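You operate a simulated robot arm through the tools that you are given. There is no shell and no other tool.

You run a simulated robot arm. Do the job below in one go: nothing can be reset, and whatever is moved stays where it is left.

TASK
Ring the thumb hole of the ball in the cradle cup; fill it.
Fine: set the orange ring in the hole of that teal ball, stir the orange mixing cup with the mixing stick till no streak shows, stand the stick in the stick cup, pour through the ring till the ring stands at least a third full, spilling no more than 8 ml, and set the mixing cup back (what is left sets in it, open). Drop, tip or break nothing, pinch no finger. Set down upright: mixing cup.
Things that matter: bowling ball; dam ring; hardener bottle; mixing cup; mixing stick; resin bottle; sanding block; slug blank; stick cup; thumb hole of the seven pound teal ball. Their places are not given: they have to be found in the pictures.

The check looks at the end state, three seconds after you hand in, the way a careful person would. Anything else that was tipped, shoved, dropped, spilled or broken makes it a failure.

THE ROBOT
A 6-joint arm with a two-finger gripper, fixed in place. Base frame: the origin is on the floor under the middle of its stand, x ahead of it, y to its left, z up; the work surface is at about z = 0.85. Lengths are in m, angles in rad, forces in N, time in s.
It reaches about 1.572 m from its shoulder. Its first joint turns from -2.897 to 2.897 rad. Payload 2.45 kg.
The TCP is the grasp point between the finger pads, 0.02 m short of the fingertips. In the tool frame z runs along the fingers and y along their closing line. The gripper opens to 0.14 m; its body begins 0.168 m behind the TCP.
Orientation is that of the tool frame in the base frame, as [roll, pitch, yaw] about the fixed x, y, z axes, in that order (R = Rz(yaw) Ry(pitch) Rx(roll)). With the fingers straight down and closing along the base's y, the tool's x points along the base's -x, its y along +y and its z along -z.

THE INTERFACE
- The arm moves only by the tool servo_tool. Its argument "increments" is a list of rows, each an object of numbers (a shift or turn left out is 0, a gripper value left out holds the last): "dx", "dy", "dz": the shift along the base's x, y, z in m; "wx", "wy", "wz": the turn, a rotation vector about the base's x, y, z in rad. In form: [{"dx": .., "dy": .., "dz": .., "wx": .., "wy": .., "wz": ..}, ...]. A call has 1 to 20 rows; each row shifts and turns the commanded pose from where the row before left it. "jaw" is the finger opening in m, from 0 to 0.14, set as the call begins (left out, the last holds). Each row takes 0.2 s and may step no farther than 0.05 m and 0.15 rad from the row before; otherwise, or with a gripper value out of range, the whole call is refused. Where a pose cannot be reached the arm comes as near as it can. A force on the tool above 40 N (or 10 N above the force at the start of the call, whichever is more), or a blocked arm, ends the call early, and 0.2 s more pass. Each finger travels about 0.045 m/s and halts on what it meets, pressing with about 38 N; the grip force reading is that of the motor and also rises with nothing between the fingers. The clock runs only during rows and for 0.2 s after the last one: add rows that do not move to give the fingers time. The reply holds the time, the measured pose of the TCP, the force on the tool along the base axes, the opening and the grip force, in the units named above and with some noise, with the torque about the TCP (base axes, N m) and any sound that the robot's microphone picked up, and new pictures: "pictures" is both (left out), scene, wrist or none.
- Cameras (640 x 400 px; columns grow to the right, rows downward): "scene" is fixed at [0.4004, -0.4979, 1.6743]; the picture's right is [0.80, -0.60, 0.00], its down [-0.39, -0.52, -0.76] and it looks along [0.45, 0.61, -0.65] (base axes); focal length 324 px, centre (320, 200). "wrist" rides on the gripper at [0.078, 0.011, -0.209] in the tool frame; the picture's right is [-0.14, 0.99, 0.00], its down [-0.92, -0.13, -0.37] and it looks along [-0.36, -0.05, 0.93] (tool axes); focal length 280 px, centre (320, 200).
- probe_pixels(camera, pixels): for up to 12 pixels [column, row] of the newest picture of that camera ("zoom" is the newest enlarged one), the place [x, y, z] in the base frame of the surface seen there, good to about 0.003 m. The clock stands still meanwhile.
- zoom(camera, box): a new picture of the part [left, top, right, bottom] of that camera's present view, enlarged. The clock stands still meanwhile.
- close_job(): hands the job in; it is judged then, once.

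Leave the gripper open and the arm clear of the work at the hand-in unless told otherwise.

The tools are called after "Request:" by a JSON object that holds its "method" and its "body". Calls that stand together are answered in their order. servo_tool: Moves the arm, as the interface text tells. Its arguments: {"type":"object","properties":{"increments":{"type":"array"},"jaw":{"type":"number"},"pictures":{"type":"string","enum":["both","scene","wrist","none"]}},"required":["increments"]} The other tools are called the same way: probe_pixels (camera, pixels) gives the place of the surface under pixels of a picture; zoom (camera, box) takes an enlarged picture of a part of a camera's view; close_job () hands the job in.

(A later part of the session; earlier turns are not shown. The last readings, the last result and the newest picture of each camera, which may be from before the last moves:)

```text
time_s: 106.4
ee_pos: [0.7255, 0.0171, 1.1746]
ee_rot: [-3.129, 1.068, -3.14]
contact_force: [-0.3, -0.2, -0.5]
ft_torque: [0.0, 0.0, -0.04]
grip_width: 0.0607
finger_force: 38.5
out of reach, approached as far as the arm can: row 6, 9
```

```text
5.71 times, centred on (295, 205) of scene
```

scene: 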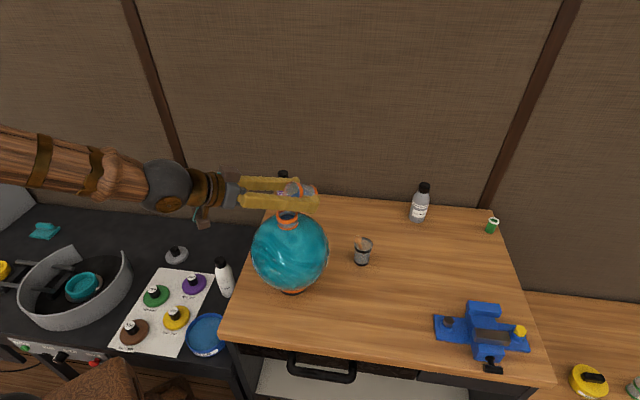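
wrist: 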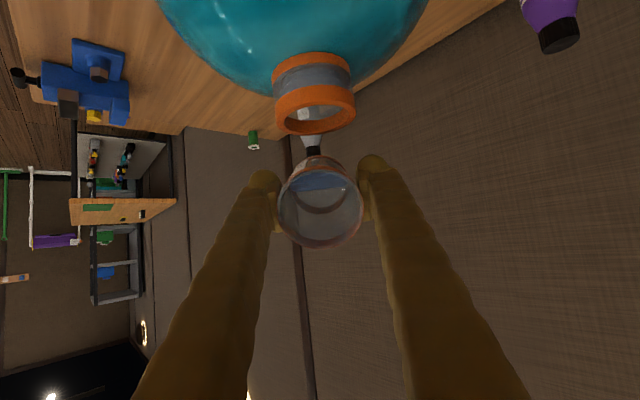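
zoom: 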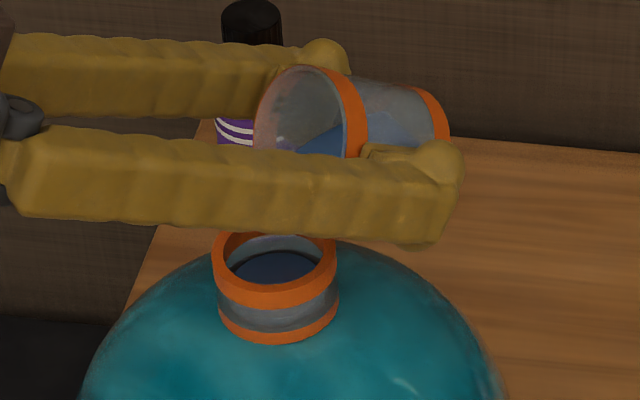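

The arm is near a limit: it reported two rows at its reach, and y slipped to 0.017. But the ring now shows liquid over its floor. I'll measure the level.

Request:
{"method": "zoom", "body": {"camera": "scene", "box": [272, 202, 304, 232]}}

Request:
{"method": "probe_pixels", "body": {"camera": "zoom", "pixels": [[320, 235], [290, 240], [350, 240], [310, 225], [330, 250], [320, 215], [320, 195], [320, 340], [320, 310], [320, 370]]}}

Request:
{"method": "zoom", "body": {"camera": "wrist", "box": [260, 40, 380, 140]}}

```text
13.33 times, centred on (288, 217) of scene
```

zoom: 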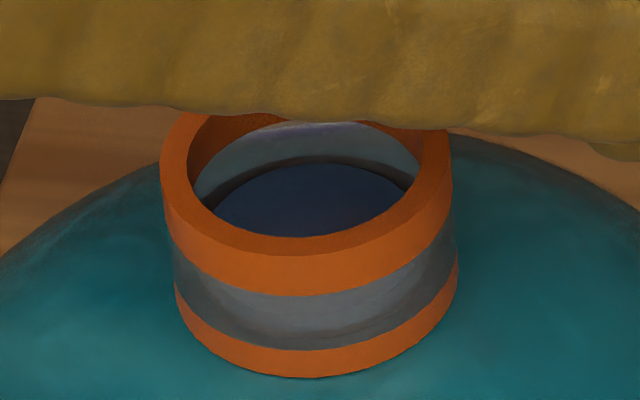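

```text
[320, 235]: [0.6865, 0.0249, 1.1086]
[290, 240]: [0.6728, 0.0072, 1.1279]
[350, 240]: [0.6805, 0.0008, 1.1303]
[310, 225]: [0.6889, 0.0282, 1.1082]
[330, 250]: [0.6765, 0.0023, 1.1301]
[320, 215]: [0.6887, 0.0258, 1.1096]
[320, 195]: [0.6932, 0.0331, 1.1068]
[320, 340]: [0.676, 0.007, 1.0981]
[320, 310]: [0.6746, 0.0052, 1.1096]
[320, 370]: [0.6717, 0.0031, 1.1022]
```

```text
4.00 times, centred on (320, 90) of wrist
```

zoom: 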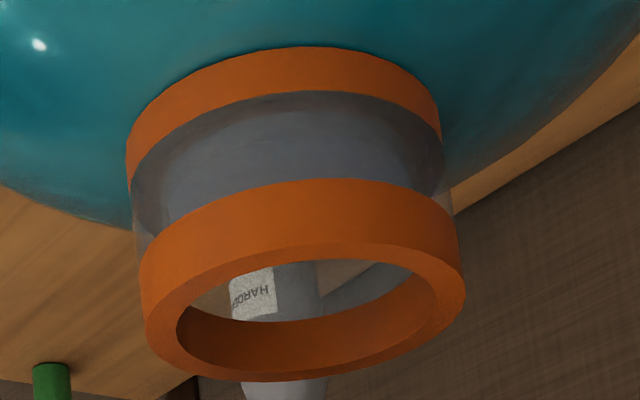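

The ring level is about z 1.108, against a floor of 1.102 and a rim of 1.1275, so roughly a quarter full. It needs about 10 ml more. The wrist seems to be passing a straight-line singular pose, so I'll hold still and see whether y recovers.

Request:
{"method": "servo_tool", "body": {"increments": [{}, {}], "pictures": "none"}}

Request:
{"method": "servo_tool", "body": {"increments": [{"dy": 0.001}, {"dy": 0.001}, {}], "pictures": "none"}}

```text
time_s: 107.0
ee_pos: [0.7256, 0.0162, 1.1737]
ee_rot: [-3.131, 1.07, -3.142]
contact_force: [-1.4, -0.4, -0.1]
ft_torque: [0.01, 0.0, -0.04]
grip_width: 0.0604
finger_force: 38.0
```

```text
time_s: 107.8
ee_pos: [0.7267, 0.018, 1.1734]
ee_rot: [-3.133, 1.068, -3.14]
contact_force: [-0.1, -0.1, -0.4]
ft_torque: [-0.02, 0.0, -0.03]
grip_width: 0.0607
finger_force: 38.2
```

y responds to commands. I'll correct y by +4 mm, then tip a little more in small steps and check.

Request:
{"method": "servo_tool", "body": {"increments": [{"dy": 0.001}, {"dy": 0.001}, {"dy": 0.001}, {"dy": 0.001}, {}], "pictures": "none"}}

Request:
{"method": "servo_tool", "body": {"increments": [{"wy": -0.01}, {"wy": -0.01}, {}, {}], "pictures": "both"}}

Request:
{"method": "zoom", "body": {"camera": "scene", "box": [260, 170, 330, 240]}}

Request:
{"method": "zoom", "body": {"camera": "wrist", "box": [260, 60, 380, 220]}}

```text
time_s: 109.0
ee_pos: [0.7272, 0.0228, 1.1744]
ee_rot: [-3.137, 1.069, 3.14]
contact_force: [0.5, 0.4, -0.8]
ft_torque: [-0.03, 0.03, 0.01]
grip_width: 0.0605
finger_force: 37.8
```

```text
time_s: 110.0
ee_pos: [0.7264, 0.0227, 1.1735]
ee_rot: [-3.133, 1.09, 3.141]
contact_force: [-0.1, -0.3, -0.3]
ft_torque: [0.01, 0.01, -0.04]
grip_width: 0.0601
finger_force: 38.2
```

scene: 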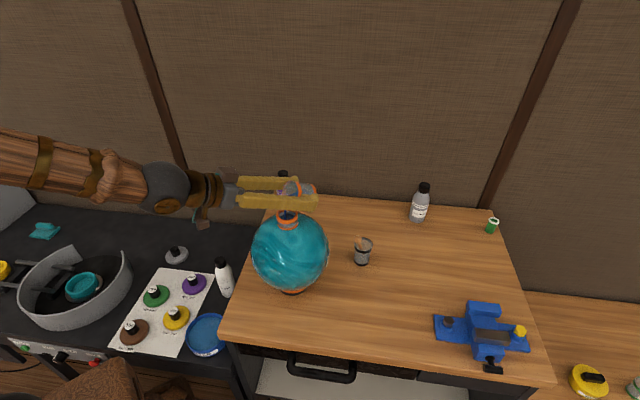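
wrist: 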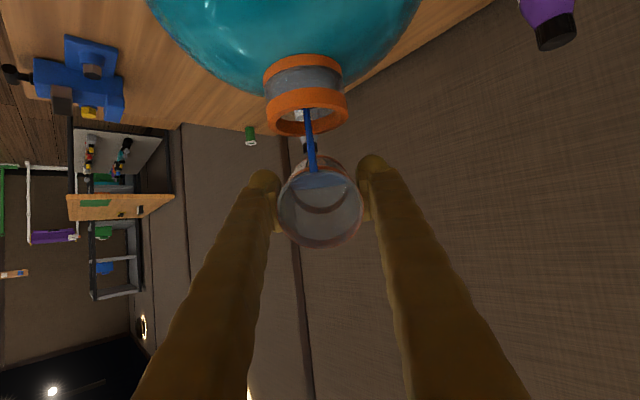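

```text
5.71 times, centred on (295, 205) of scene
```

zoom: 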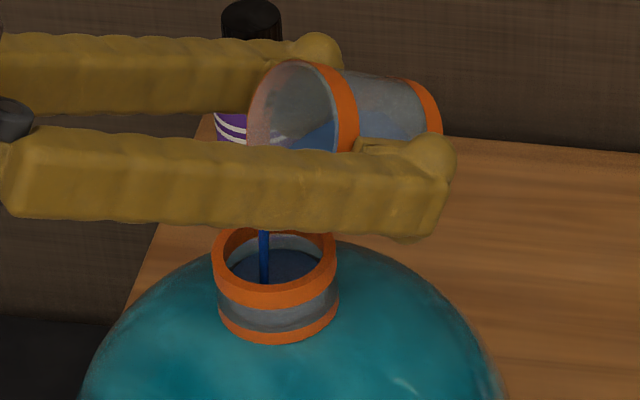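

```text
2.50 times, centred on (320, 140) of wrist
```

zoom: 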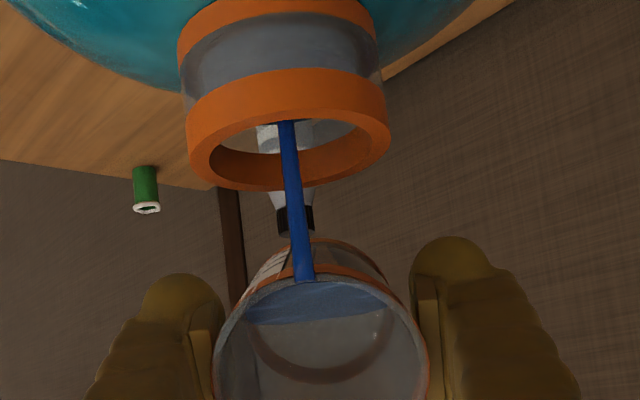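

The stream is flowing into the ring. I'll let it settle, then check the level.

Request:
{"method": "servo_tool", "body": {"increments": [{}, {}, {}, {}], "pictures": "both"}}

Request:
{"method": "zoom", "body": {"camera": "scene", "box": [272, 202, 304, 232]}}

Request:
{"method": "probe_pixels", "body": {"camera": "zoom", "pixels": [[320, 205], [290, 205], [350, 205], [310, 215], [330, 195], [300, 195], [260, 210], [380, 195], [320, 225], [320, 185]]}}

```text
time_s: 111.0
ee_pos: [0.7256, 0.0229, 1.1745]
ee_rot: [-3.133, 1.088, -3.141]
contact_force: [0.6, -0.4, 0.4]
ft_torque: [0.01, -0.03, 0.03]
grip_width: 0.0606
finger_force: 38.0
```

scene: 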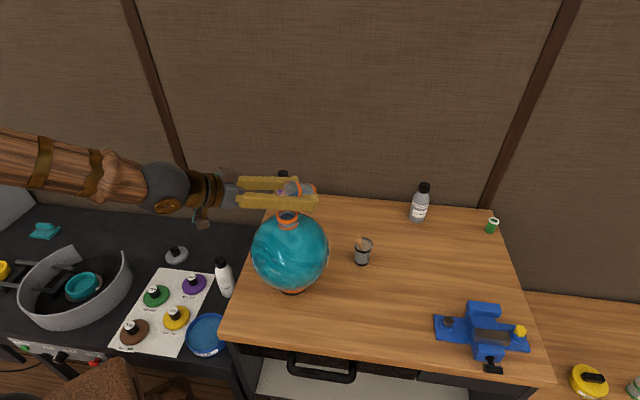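
wrist: 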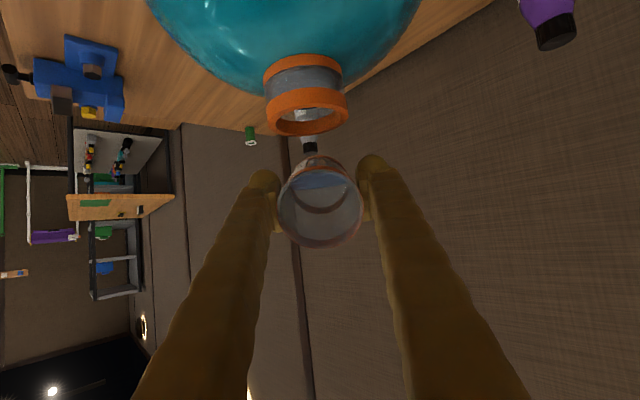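

```text
13.33 times, centred on (288, 217) of scene
```

zoom: 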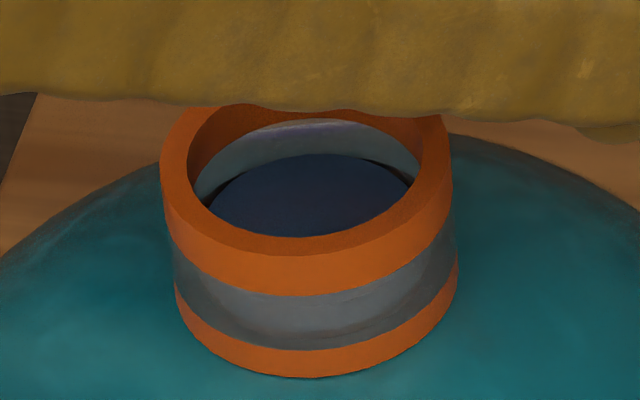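

```text
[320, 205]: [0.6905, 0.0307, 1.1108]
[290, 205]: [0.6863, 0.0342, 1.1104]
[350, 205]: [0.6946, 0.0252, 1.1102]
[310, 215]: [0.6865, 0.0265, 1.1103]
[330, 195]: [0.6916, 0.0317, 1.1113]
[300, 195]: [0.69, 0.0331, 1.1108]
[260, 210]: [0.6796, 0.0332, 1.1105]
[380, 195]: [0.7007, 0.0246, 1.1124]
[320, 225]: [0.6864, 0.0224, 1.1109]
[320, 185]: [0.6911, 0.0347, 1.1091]
```

The level is now ≈1.1107, about a third. I want clear margin, around half, so I'll tip 0.04 more in small steps and let it settle.

Request:
{"method": "servo_tool", "body": {"increments": [{"wy": -0.01}, {"wy": -0.01}, {}, {}, {}, {}], "pictures": "both"}}

Request:
{"method": "zoom", "body": {"camera": "scene", "box": [272, 202, 304, 232]}}

Request:
{"method": "probe_pixels", "body": {"camera": "zoom", "pixels": [[320, 205], [290, 205], [350, 205], [310, 215], [330, 195], [300, 195], [260, 210], [380, 195], [320, 225], [320, 185]]}}

```text
time_s: 112.4
ee_pos: [0.7257, 0.0252, 1.1749]
ee_rot: [-3.134, 1.107, 3.141]
contact_force: [-0.4, -0.9, -0.5]
ft_torque: [0.04, 0.0, 0.03]
grip_width: 0.0604
finger_force: 37.7
out of reach, approached as far as the arm can: row 2
```

scene: 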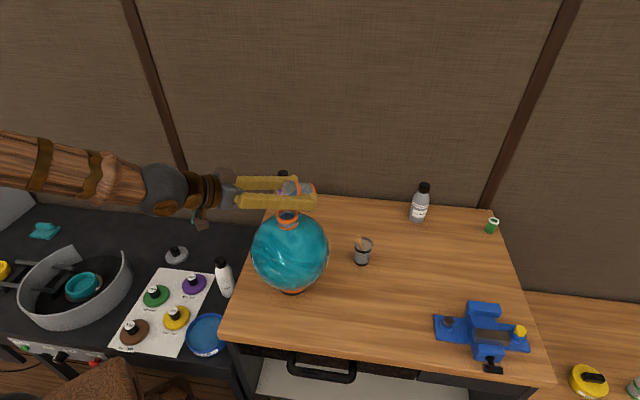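
wrist: 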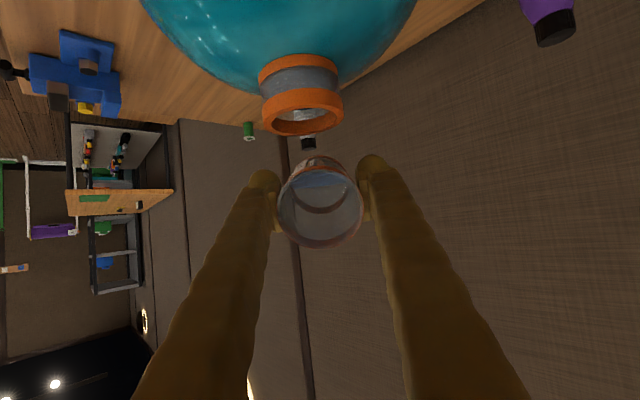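

```text
13.33 times, centred on (288, 217) of scene
```

zoom: 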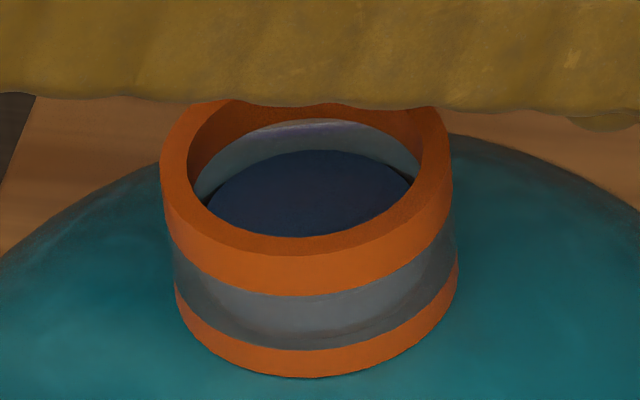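

```text
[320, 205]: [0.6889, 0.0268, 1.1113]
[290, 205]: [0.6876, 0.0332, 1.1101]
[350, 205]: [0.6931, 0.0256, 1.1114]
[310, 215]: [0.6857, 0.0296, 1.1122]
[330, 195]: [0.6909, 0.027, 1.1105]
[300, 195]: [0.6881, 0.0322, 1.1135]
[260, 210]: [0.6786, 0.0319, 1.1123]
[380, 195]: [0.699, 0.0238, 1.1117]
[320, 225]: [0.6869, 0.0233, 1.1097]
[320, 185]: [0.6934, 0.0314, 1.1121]
```

The level is ≈1.1115, and y is at 0.025, still fine inside the ring. I'll tip another 0.03 with a small y correction.

Request:
{"method": "servo_tool", "body": {"increments": [{"wy": -0.01, "dy": -0.001}, {}, {"wy": -0.01, "dy": -0.001}, {}, {"wy": -0.01}, {}, {}, {}], "pictures": "both"}}

Request:
{"method": "zoom", "body": {"camera": "scene", "box": [272, 202, 304, 232]}}

Request:
{"method": "probe_pixels", "body": {"camera": "zoom", "pixels": [[320, 205], [290, 205], [350, 205], [310, 215], [330, 195], [300, 195], [260, 210], [380, 195], [320, 225], [320, 185]]}}

```text
time_s: 114.2
ee_pos: [0.7245, 0.0286, 1.1767]
ee_rot: [-3.134, 1.138, 3.141]
contact_force: [0.0, -0.2, -0.7]
ft_torque: [0.02, 0.01, 0.02]
grip_width: 0.0604
finger_force: 37.8
out of reach, approached as far as the arm can: row 3
```

scene: 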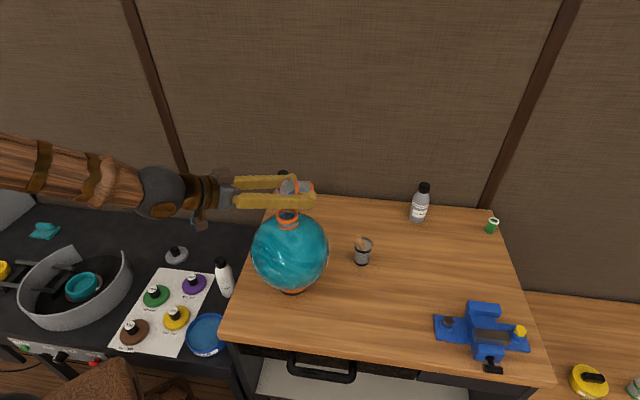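
wrist: 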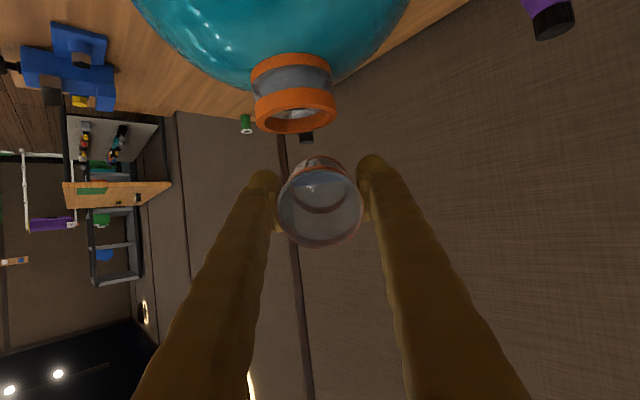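

```text
13.33 times, centred on (288, 217) of scene
```

zoom: 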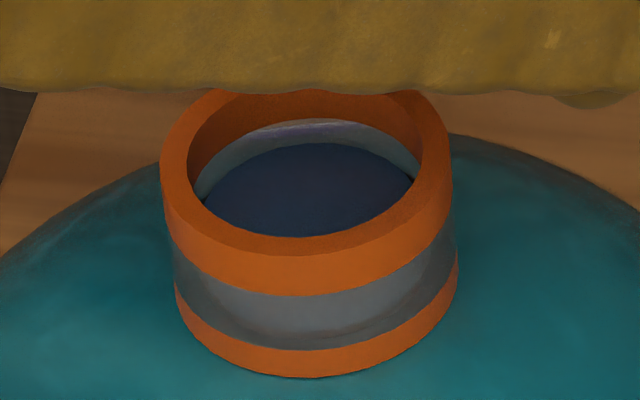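

```text
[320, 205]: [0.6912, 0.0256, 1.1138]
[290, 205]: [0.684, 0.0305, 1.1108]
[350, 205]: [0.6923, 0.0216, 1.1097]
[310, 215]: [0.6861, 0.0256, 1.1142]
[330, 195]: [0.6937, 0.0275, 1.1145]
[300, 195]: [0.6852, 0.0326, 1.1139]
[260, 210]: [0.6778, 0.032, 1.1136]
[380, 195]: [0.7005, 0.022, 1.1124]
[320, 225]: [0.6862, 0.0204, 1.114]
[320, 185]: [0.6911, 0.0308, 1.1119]
```

The level is about 1.113, roughly 42%. y has drifted to 0.0286, so I'll bring it back by 5 mm before tipping a last bit for margin.

Request:
{"method": "servo_tool", "body": {"increments": [{"dy": -0.001}, {"dy": -0.001}, {"dy": -0.001}, {"dy": -0.001}, {"dy": -0.001}, {}], "pictures": "none"}}

Request:
{"method": "servo_tool", "body": {"increments": [{"wy": -0.01}, {}, {}], "pictures": "wrist"}}

Request:
{"method": "zoom", "body": {"camera": "wrist", "box": [260, 60, 380, 220]}}

```text
time_s: 115.6
ee_pos: [0.7246, 0.0292, 1.1787]
ee_rot: [-3.131, 1.139, -3.141]
contact_force: [0.5, -0.2, -0.8]
ft_torque: [-0.02, 0.0, 0.0]
grip_width: 0.0601
finger_force: 38.1
out of reach, approached as far as the arm can: row 1, 5
```

```text
time_s: 116.4
ee_pos: [0.7253, 0.0305, 1.1782]
ee_rot: [-3.132, 1.149, -3.141]
contact_force: [-0.7, 0.0, -0.6]
ft_torque: [0.02, 0.01, 0.0]
grip_width: 0.0604
finger_force: 37.4
```

wrist: 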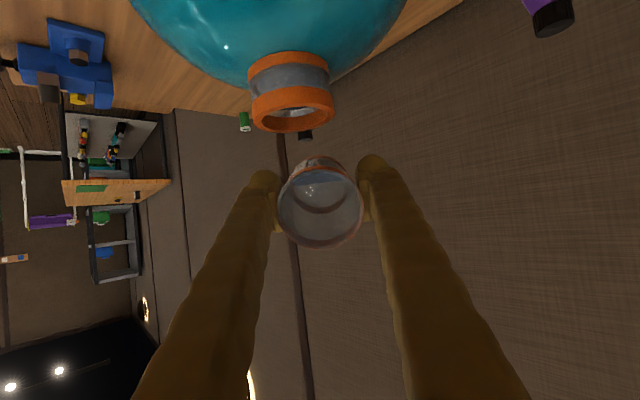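

```text
2.50 times, centred on (320, 140) of wrist
```

zoom: 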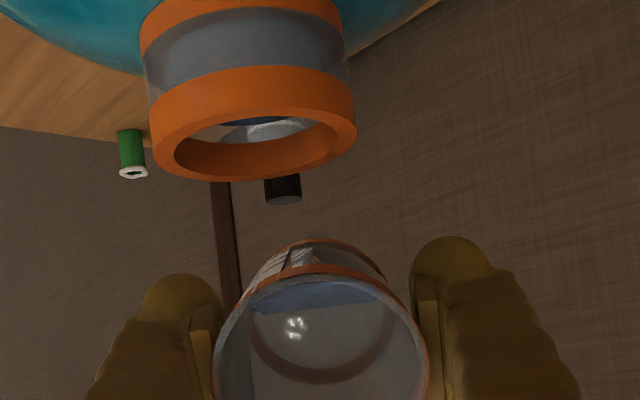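

Request:
{"method": "servo_tool", "body": {"increments": [{}], "pictures": "scene"}}

Request:
{"method": "zoom", "body": {"camera": "scene", "box": [272, 202, 304, 232]}}

Request:
{"method": "probe_pixels", "body": {"camera": "zoom", "pixels": [[320, 205], [290, 205], [350, 205], [310, 215], [330, 195], [300, 195], [260, 205], [380, 190], [320, 225], [320, 170], [280, 190], [360, 180]]}}

```text
time_s: 116.8
ee_pos: [0.7258, 0.0314, 1.1783]
ee_rot: [-3.134, 1.148, 3.14]
contact_force: [-0.6, -0.2, -0.5]
ft_torque: [-0.01, 0.0, 0.0]
grip_width: 0.0605
finger_force: 37.8
```

scene: 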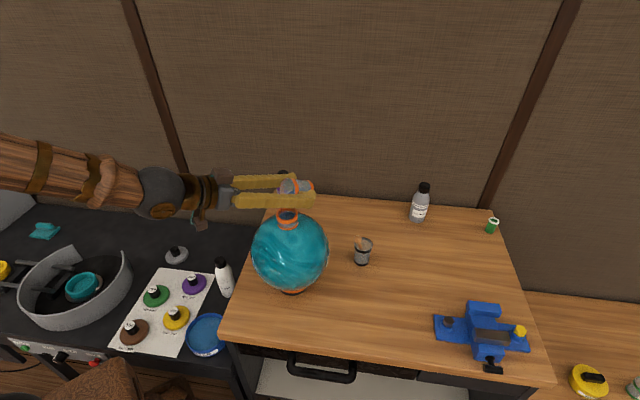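

```text
13.33 times, centred on (288, 217) of scene
```

zoom: 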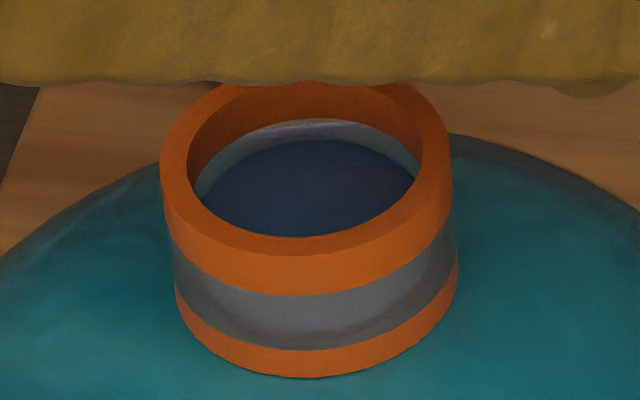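

```text
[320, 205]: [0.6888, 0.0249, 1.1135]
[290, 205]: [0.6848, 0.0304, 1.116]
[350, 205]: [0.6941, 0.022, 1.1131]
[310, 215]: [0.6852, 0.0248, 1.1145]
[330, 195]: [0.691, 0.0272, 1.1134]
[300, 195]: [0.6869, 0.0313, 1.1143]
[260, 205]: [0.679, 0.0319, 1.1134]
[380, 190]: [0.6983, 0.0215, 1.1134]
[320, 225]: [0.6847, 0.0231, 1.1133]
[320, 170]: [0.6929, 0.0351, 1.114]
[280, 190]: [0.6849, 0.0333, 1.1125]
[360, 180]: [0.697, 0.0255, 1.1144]
```

The level is ≈1.114, about 45% of the ring, which is comfortably over a third, so I'll stop pouring. I'll tip back gently in small steps with the lip still over the ring.

Request:
{"method": "servo_tool", "body": {"increments": [{"wy": 0.02}, {"wy": 0.02}, {"wy": 0.02}, {"wy": 0.02}, {"wy": 0.02}, {"wy": 0.02}, {}], "pictures": "both"}}

```text
time_s: 118.4
ee_pos: [0.7255, 0.0291, 1.1779]
ee_rot: [3.14, 1.031, 3.141]
contact_force: [0.3, 1.0, -0.2]
ft_torque: [-0.02, -0.02, 0.0]
grip_width: 0.0602
finger_force: 38.3
```

scene: 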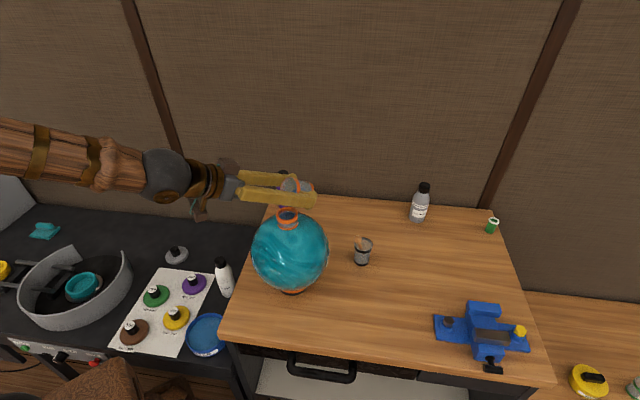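
wrist: 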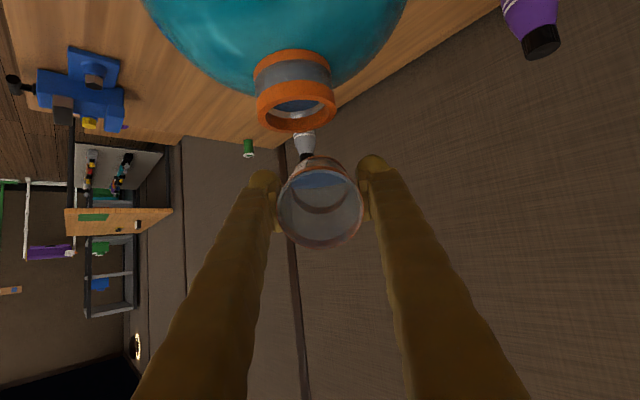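

The stream has stopped and the arm is following again. I'll tip back further to about 0.6 rad.

Request:
{"method": "servo_tool", "body": {"increments": [{"wy": 0.03}, {"wy": 0.03}, {"wy": 0.03}, {"wy": 0.03}, {"wy": 0.03}, {"wy": 0.03}, {"wy": 0.03}, {"wy": 0.03}, {"wy": 0.03}, {"wy": 0.03}, {"wy": 0.03}, {"wy": 0.03}, {"wy": 0.03}, {"wy": 0.03}, {}], "pictures": "both"}}

Request:
{"method": "zoom", "body": {"camera": "wrist", "box": [240, 40, 400, 240]}}

```text
time_s: 121.6
ee_pos: [0.726, 0.0133, 1.1806]
ee_rot: [-3.1, 0.713, 3.14]
contact_force: [-0.2, -0.2, -0.4]
ft_torque: [0.03, 0.01, 0.02]
grip_width: 0.0602
finger_force: 37.5
out of reach, approached as far as the arm can: row 3, 4, 6, 7, 8
```

scene: 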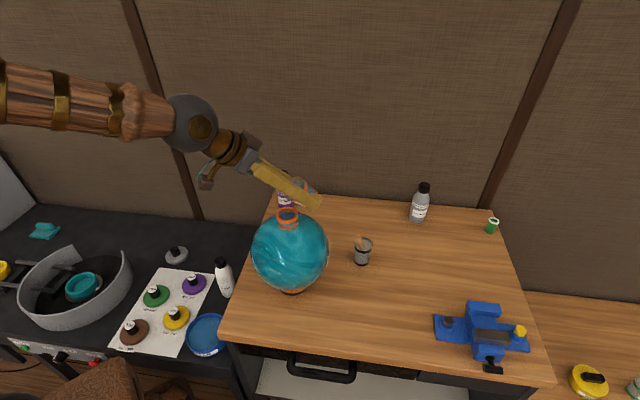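
wrist: 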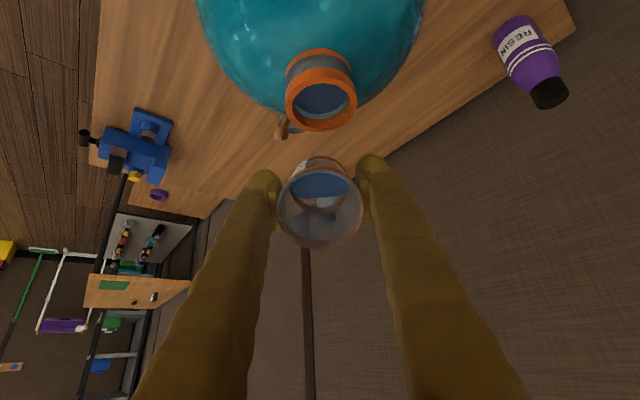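

```text
2.00 times, centred on (320, 140) of wrist
```

zoom: 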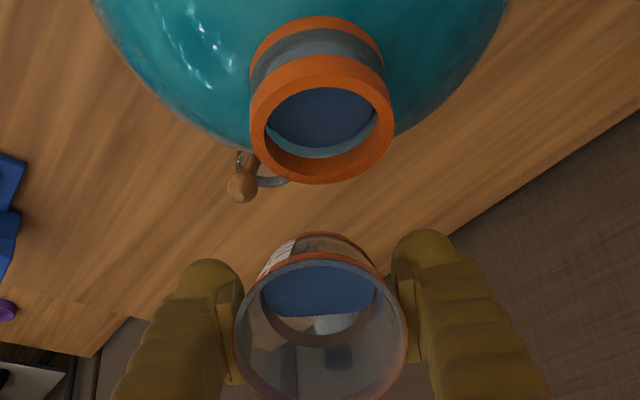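

The ring holds a good pool of blue and the cup keeps the rest. The arm slipped a few rows and shows a slight roll of 0.04 rad, which I'll correct. First I'll rise 4 cm, then continue upright.

Request:
{"method": "servo_tool", "body": {"increments": [{"dz": 0.01}, {"dz": 0.01}, {"dz": 0.01}, {"dz": 0.01}, {"wy": 0.04}, {"wy": 0.04}, {"wy": 0.04}, {"wy": 0.04}, {"wy": 0.04}, {"wy": 0.04}, {"wy": 0.04}, {"wy": 0.04}, {}, {}], "pictures": "both"}}

```text
time_s: 124.6
ee_pos: [0.7265, 0.0134, 1.2195]
ee_rot: [-3.099, 0.391, 3.14]
contact_force: [0.5, 0.0, -0.7]
ft_torque: [-0.02, 0.02, -0.04]
grip_width: 0.0604
finger_force: 38.2
```

scene: 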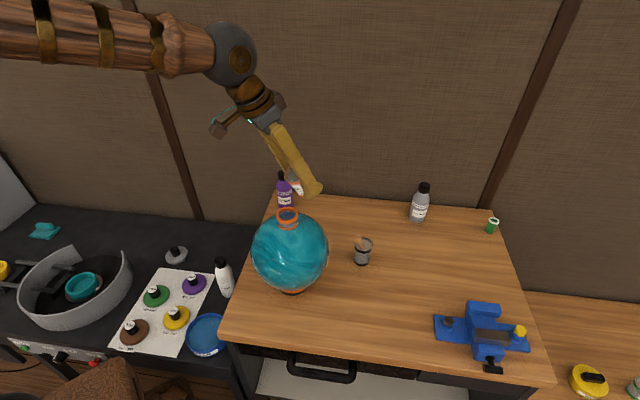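
wrist: 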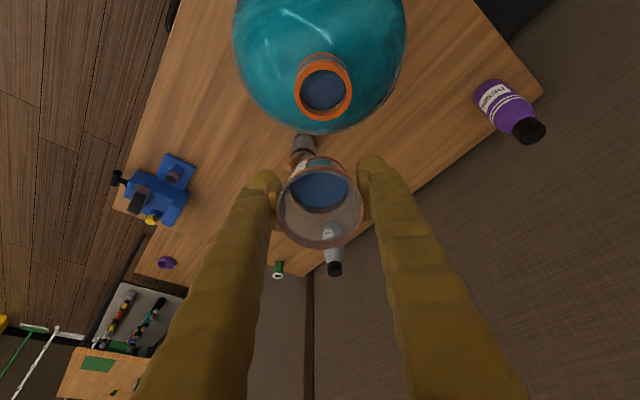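

I'm now at 0.39 rad and clear above the ring. I'll bring the cup fully upright and take out the roll.

Request:
{"method": "servo_tool", "body": {"increments": [{"wy": 0.039, "wx": 0.004}, {"wy": 0.039, "wx": 0.004}, {"wy": 0.039, "wx": 0.004}, {"wy": 0.039, "wx": 0.004}, {"wy": 0.039, "wx": 0.004}, {"wy": 0.039, "wx": 0.004}, {"wy": 0.039, "wx": 0.004}, {"wy": 0.039, "wx": 0.004}, {"wy": 0.039, "wx": 0.004}, {"wy": 0.039, "wx": 0.005}, {}, {}], "pictures": "both"}}

Request:
{"method": "zoom", "body": {"camera": "wrist", "box": [240, 60, 400, 160]}}

Request:
{"method": "zoom", "body": {"camera": "scene", "box": [240, 190, 340, 300]}}

```text
time_s: 127.2
ee_pos: [0.7269, 0.0135, 1.2198]
ee_rot: [-3.139, 0.001, 3.134]
contact_force: [-0.1, -0.3, 0.4]
ft_torque: [0.0, 0.01, -0.02]
grip_width: 0.0602
finger_force: 38.1
```

scene: 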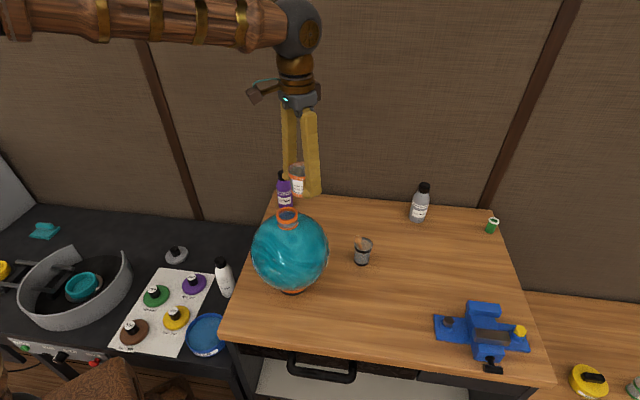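
wrist: 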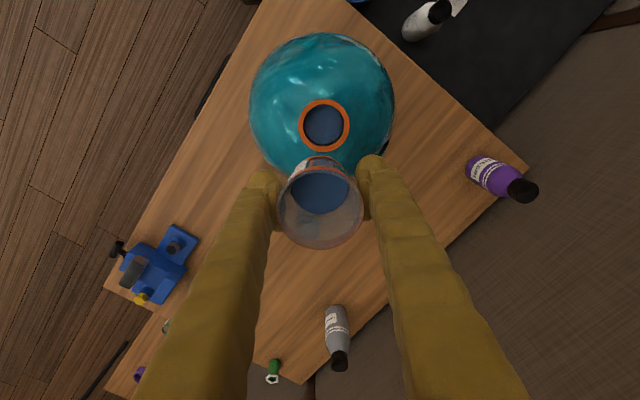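

```text
4.00 times, centred on (320, 110) of wrist
```

zoom: 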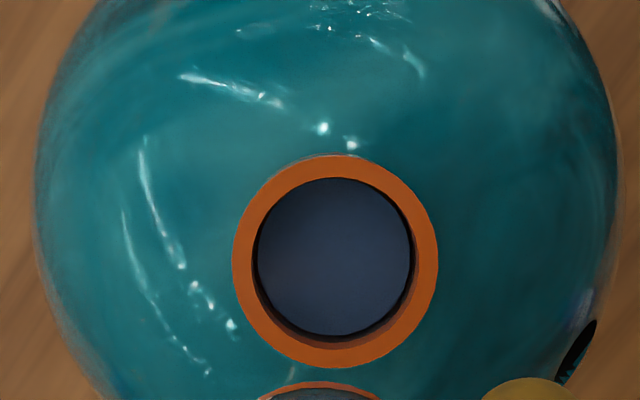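

```text
3.64 times, centred on (290, 245) of scene
```

zoom: 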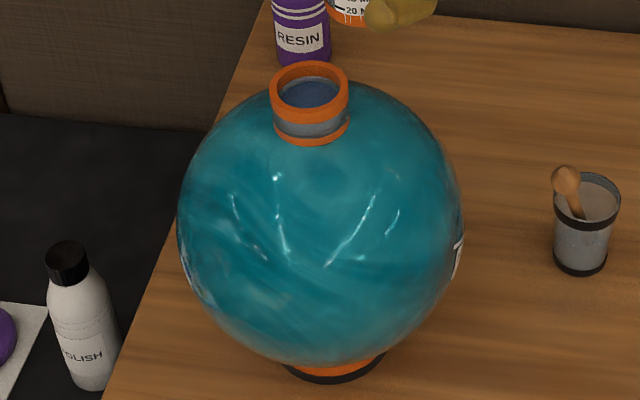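

The cup is upright, no drops show on the ball and the ring holds a clean pool. I'll measure the level from above to confirm.

Request:
{"method": "zoom", "body": {"camera": "wrist", "box": [240, 60, 400, 160]}}

Request:
{"method": "probe_pixels", "body": {"camera": "zoom", "pixels": [[335, 255], [300, 255], [370, 255], [335, 220], [335, 295], [310, 230], [360, 230], [310, 280], [360, 280], [243, 260], [428, 260], [335, 355]]}}

```text
4.00 times, centred on (320, 110) of wrist
```

zoom: 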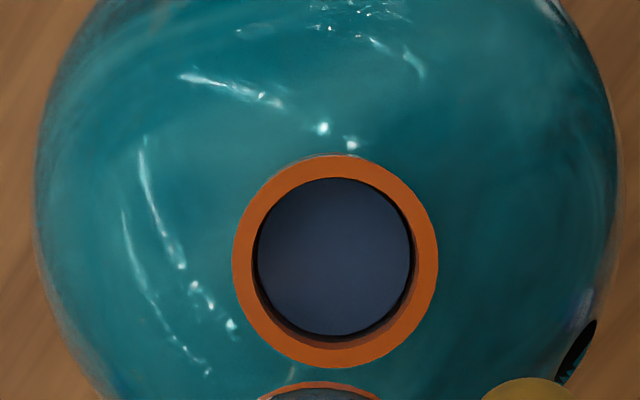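

```text
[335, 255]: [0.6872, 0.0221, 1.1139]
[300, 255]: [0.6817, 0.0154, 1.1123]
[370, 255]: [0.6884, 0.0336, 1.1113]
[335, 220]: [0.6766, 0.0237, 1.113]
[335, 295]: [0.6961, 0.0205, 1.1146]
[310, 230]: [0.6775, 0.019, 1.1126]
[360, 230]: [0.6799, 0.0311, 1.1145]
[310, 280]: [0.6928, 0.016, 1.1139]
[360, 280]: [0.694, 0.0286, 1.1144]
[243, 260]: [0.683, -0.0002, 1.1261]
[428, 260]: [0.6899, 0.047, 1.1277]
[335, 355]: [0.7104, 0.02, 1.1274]
```

The level is ≈1.1134, with the floor at ≈1.102 and the rim at ≈1.127, so about 45% full. I'll carry the cup back over its original place at this height.

Request:
{"method": "servo_tool", "body": {"increments": [{"dx": 0.001, "dy": -0.01}, {"dx": 0.0016, "dy": -0.02}, {"dx": 0.0016, "dy": -0.02}, {"dx": 0.0016, "dy": -0.02}, {"dx": 0.0016, "dy": -0.02}, {"dx": 0.0016, "dy": -0.02}, {"dx": 0.0016, "dy": -0.02}, {"dx": 0.0016, "dy": -0.02}, {"dx": 0.0016, "dy": -0.02}, {"dx": 0.001, "dy": -0.0115}, {"dx": 0.001, "dy": -0.01}, {}, {}], "pictures": "both"}}

Request:
{"method": "servo_tool", "body": {"increments": [{}], "pictures": "none"}}

```text
time_s: 130.0
ee_pos: [0.7428, -0.1793, 1.2201]
ee_rot: [-3.14, 0.002, 3.133]
contact_force: [0.3, 0.3, -0.5]
ft_torque: [0.01, 0.01, -0.02]
grip_width: 0.0602
finger_force: 37.6
```

scene: 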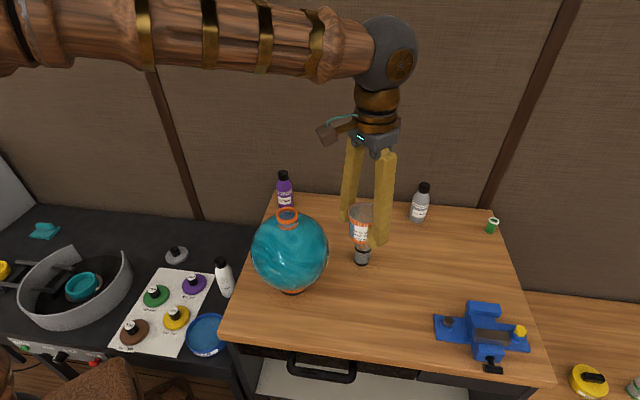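
wrist: 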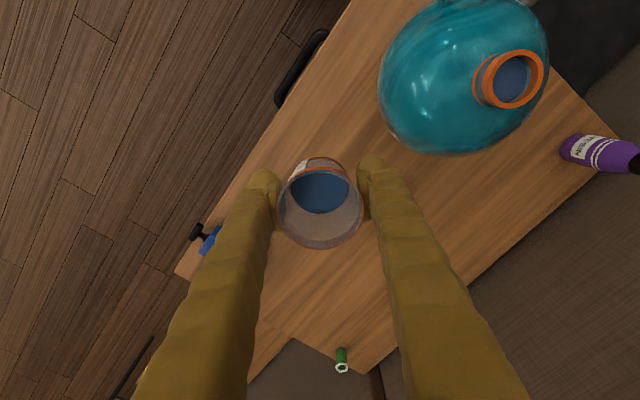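

```text
time_s: 130.4
ee_pos: [0.7435, -0.1797, 1.2191]
ee_rot: [-3.139, 0.002, 3.132]
contact_force: [0.3, 0.6, -0.1]
ft_torque: [0.0, 0.0, -0.02]
grip_width: 0.0604
finger_force: 37.8
```

I'll check that the cup still sits level in the grip before setting it down.

Request:
{"method": "zoom", "body": {"camera": "wrist", "box": [240, 130, 400, 250]}}

Request:
{"method": "probe_pixels", "body": {"camera": "zoom", "pixels": [[318, 388], [182, 255], [460, 255], [225, 352], [415, 352], [270, 379], [370, 379], [270, 138], [370, 138], [318, 128], [318, 190], [318, 230]]}}

Request:
{"method": "zoom", "body": {"camera": "scene", "box": [320, 180, 400, 260]}}

```text
3.33 times, centred on (320, 190) of wrist
```

zoom: 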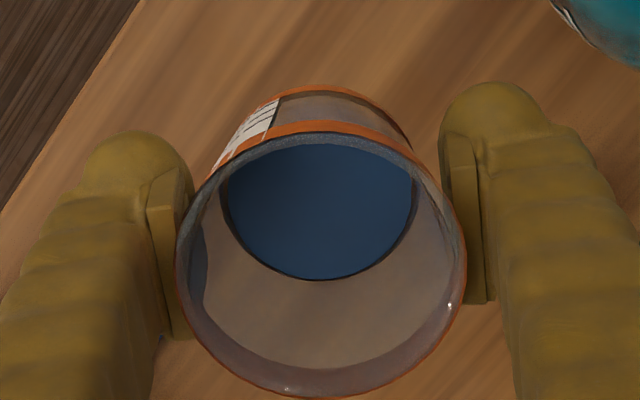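

```text
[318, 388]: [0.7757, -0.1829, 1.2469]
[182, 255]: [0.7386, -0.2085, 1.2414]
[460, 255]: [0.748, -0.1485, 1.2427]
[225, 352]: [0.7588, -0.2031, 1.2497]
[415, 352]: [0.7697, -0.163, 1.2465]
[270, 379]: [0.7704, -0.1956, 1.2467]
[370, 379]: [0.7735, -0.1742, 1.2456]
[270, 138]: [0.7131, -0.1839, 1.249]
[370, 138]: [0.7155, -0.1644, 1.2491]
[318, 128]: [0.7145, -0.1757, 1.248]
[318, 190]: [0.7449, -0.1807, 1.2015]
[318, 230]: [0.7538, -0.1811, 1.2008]
```

```text
5.00 times, centred on (360, 220) of scene
```

zoom: 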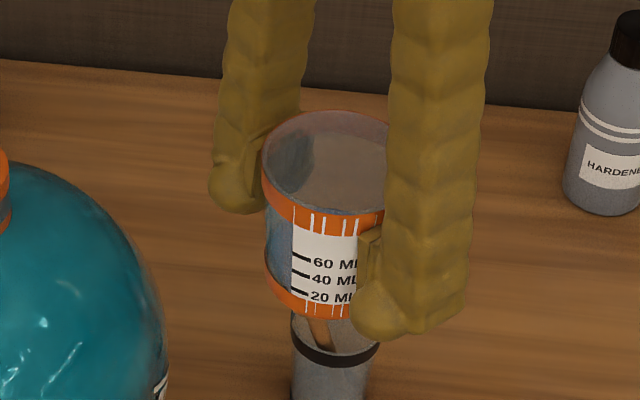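

The cup is level within about 2°. I'll descend to just above the table over its original spot.

Request:
{"method": "servo_tool", "body": {"increments": [{"dy": 0.0015, "dz": -0.01}, {"dz": -0.02}, {"dz": -0.025}, {"dz": -0.025}, {"dz": -0.025}, {"dz": -0.025}, {"dz": -0.025}, {"dz": -0.025}, {"dz": -0.025}, {"dz": -0.025}, {"dz": -0.025}, {"dz": -0.025}, {"dz": -0.02}, {"dz": -0.015}, {"dz": -0.008}, {}, {}], "pictures": "both"}}

Request:
{"method": "servo_tool", "body": {"increments": [{}], "pictures": "none"}}

Request:
{"method": "zoom", "body": {"camera": "scene", "box": [310, 250, 400, 340]}}

```text
time_s: 134.0
ee_pos: [0.744, -0.1765, 0.8973]
ee_rot: [-3.141, 0.003, 3.133]
contact_force: [0.5, 0.5, -0.4]
ft_torque: [0.01, 0.02, -0.01]
grip_width: 0.0603
finger_force: 37.7
```

scene: 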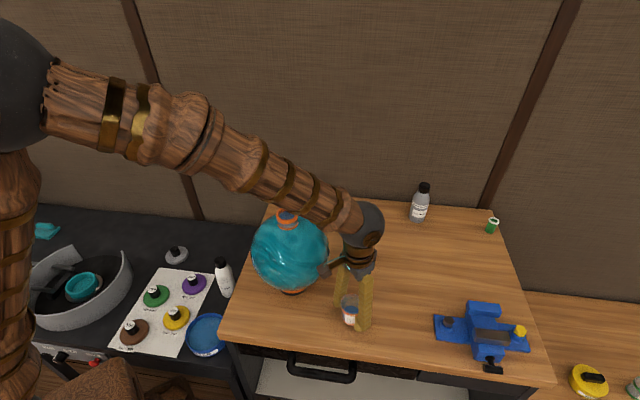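
wrist: 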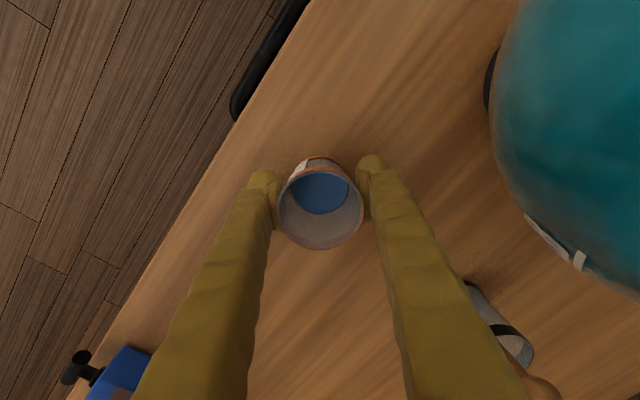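

```text
time_s: 134.4
ee_pos: [0.7456, -0.1765, 0.8969]
ee_rot: [-3.14, 0.002, 3.132]
contact_force: [0.7, 0.1, -1.6]
ft_torque: [0.01, 0.02, 0.02]
grip_width: 0.0602
finger_force: 38.2
```

```text
4.44 times, centred on (355, 295) of scene
```

zoom: 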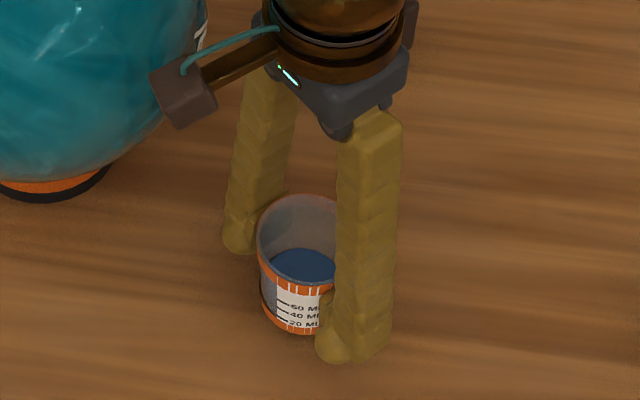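

The cup is about 12 mm above the table. I'll lower it in small steps until it touches.

Request:
{"method": "servo_tool", "body": {"increments": [{"dx": -0.001, "dz": -0.004}, {"dx": -0.001, "dz": -0.004}, {}], "pictures": "none"}}

Request:
{"method": "servo_tool", "body": {"increments": [{"dz": -0.002}, {}], "pictures": "none"}}

Request:
{"method": "servo_tool", "body": {"increments": [{"dz": -0.0012}, {}], "pictures": "none"}}

```text
time_s: 135.2
ee_pos: [0.7414, -0.1778, 0.8885]
ee_rot: [-3.14, 0.004, 3.133]
contact_force: [0.6, 0.2, -0.3]
ft_torque: [-0.02, 0.01, 0.04]
grip_width: 0.0603
finger_force: 38.0
```

```text
time_s: 135.8
ee_pos: [0.742, -0.1768, 0.8872]
ee_rot: [-3.14, 0.002, 3.134]
contact_force: [1.4, -0.9, -1.4]
ft_torque: [-0.03, 0.01, 0.01]
grip_width: 0.0605
finger_force: 37.5
```

```text
time_s: 136.4
ee_pos: [0.7413, -0.1779, 0.8843]
ee_rot: [-3.14, 0.001, 3.135]
contact_force: [-0.1, 0.1, 0.1]
ft_torque: [-0.01, 0.05, -0.02]
grip_width: 0.0602
finger_force: 38.0
```

Request:
{"method": "servo_tool", "body": {"increments": [{"dz": -0.001}, {}], "pictures": "none"}}

Request:
{"method": "servo_tool", "body": {"increments": [{"dz": -0.001}, {}], "pictures": "none"}}

```text
time_s: 137.0
ee_pos: [0.7414, -0.1782, 0.8843]
ee_rot: [-3.141, 0.001, 3.132]
contact_force: [-0.1, 0.2, -0.5]
ft_torque: [-0.03, 0.0, 0.0]
grip_width: 0.0602
finger_force: 38.7
```

```text
time_s: 137.6
ee_pos: [0.7421, -0.1787, 0.8828]
ee_rot: [-3.139, 0.002, 3.134]
contact_force: [-0.7, 0.0, -1.7]
ft_torque: [-0.04, 0.0, -0.03]
grip_width: 0.0604
finger_force: 38.4
```

Still no contact at TCP z≈0.883. I'll continue 1 mm at a time.

Request:
{"method": "servo_tool", "body": {"increments": [{"dz": -0.001}, {}], "pictures": "none"}}

Request:
{"method": "servo_tool", "body": {"increments": [{"dz": -0.001}, {}], "pictures": "both"}}

Request:
{"method": "zoom", "body": {"camera": "scene", "box": [325, 275, 385, 335]}}

```text
time_s: 138.2
ee_pos: [0.741, -0.1772, 0.8829]
ee_rot: [-3.14, 0.003, 3.132]
contact_force: [-1.5, 1.3, 15.0]
ft_torque: [0.28, 0.02, -0.01]
grip_width: 0.0603
finger_force: 38.0
```

```text
time_s: 138.8
ee_pos: [0.7411, -0.1775, 0.8815]
ee_rot: [-3.139, 0.004, 3.132]
contact_force: [-0.3, 0.7, 30.3]
ft_torque: [-0.03, -0.11, 0.02]
grip_width: 0.0599
finger_force: 38.2
```

scene: 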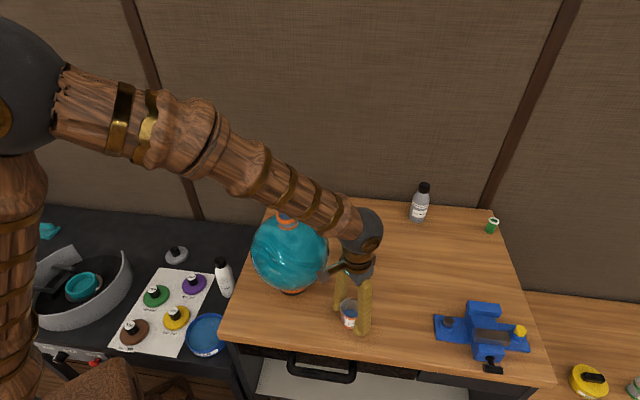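
wrist: 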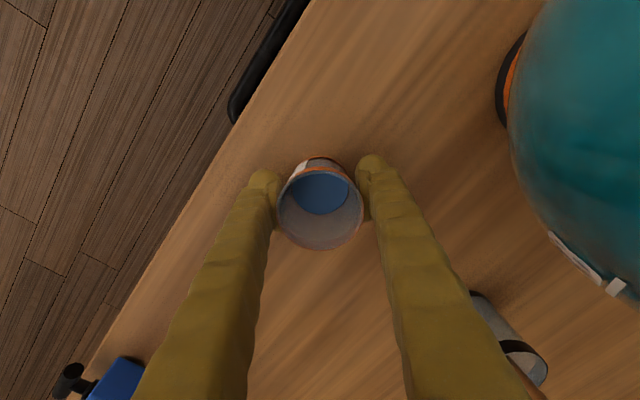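

```text
6.67 times, centred on (355, 305) of scene
```

zoom: 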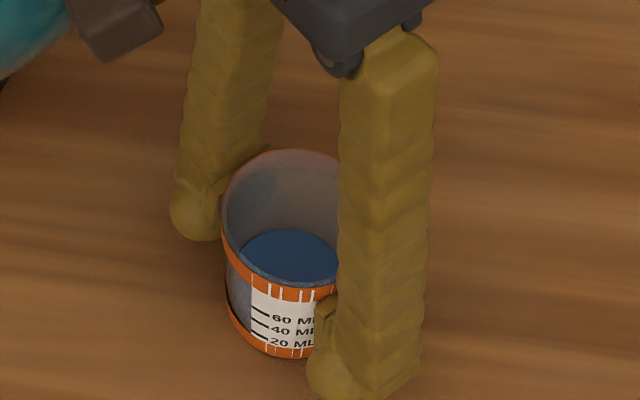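

The cup is firmly on the table at 30 N. I'll ease up 1.2 mm and open the jaw.

Request:
{"method": "servo_tool", "body": {"increments": [{"dz": 0.0012}, {}], "pictures": "none"}}

Request:
{"method": "servo_tool", "body": {"increments": [{}, {}, {}, {}], "jaw": 0.09}}

Request:
{"method": "zoom", "body": {"camera": "scene", "box": [325, 275, 385, 335]}}

Request:
{"method": "zoom", "body": {"camera": "wrist", "box": [240, 130, 400, 250]}}

```text
time_s: 139.4
ee_pos: [0.7415, -0.1774, 0.8819]
ee_rot: [-3.14, 0.002, 3.132]
contact_force: [2.9, -4.6, 11.2]
ft_torque: [-0.09, -0.22, -0.05]
grip_width: 0.0597
finger_force: 37.7
```

```text
time_s: 140.4
ee_pos: [0.741, -0.1777, 0.8832]
ee_rot: [-3.14, 0.0, 3.133]
contact_force: [0.1, -0.3, 0.1]
ft_torque: [-0.02, -0.04, 0.0]
grip_width: 0.0899
finger_force: 0.0
```

scene: 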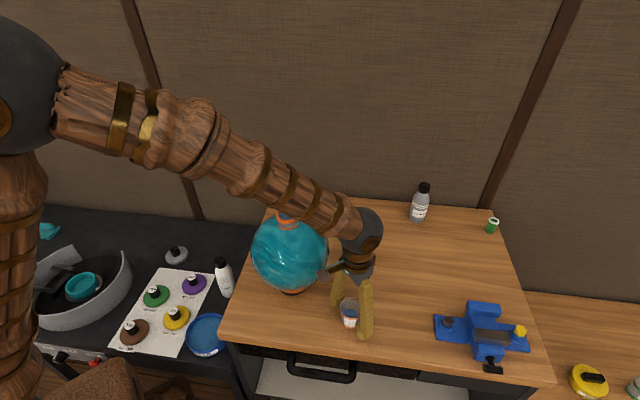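
wrist: 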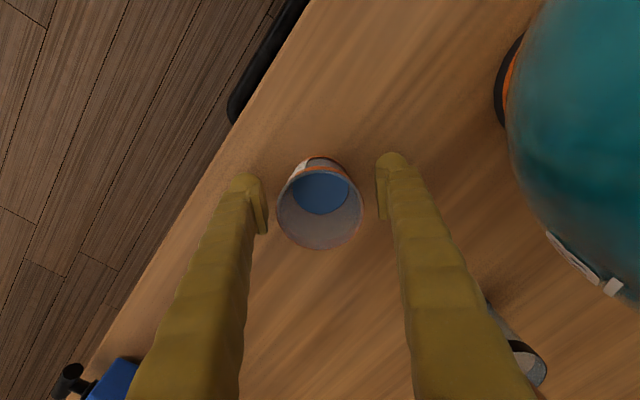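

```text
6.67 times, centred on (355, 305) of scene
```

zoom: 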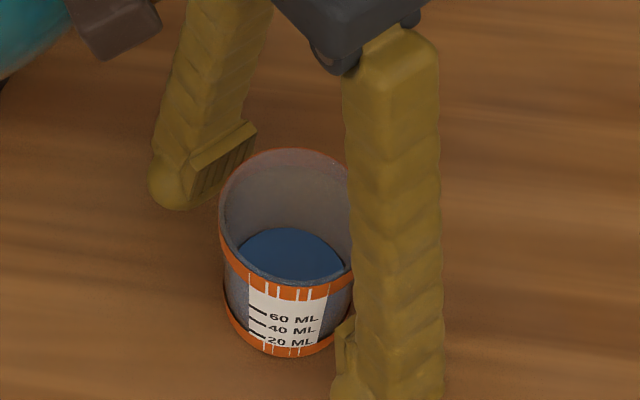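

```text
3.33 times, centred on (320, 190) of wrist
```

zoom: 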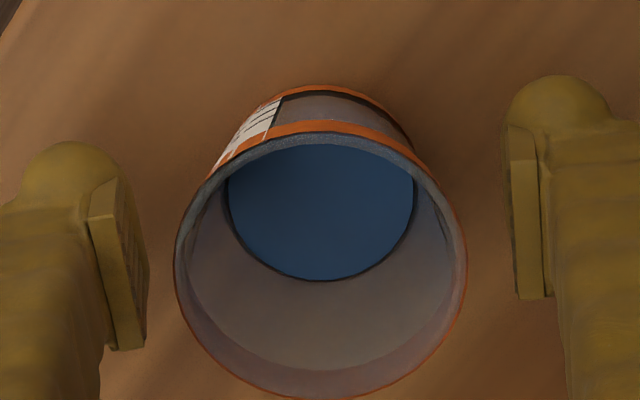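

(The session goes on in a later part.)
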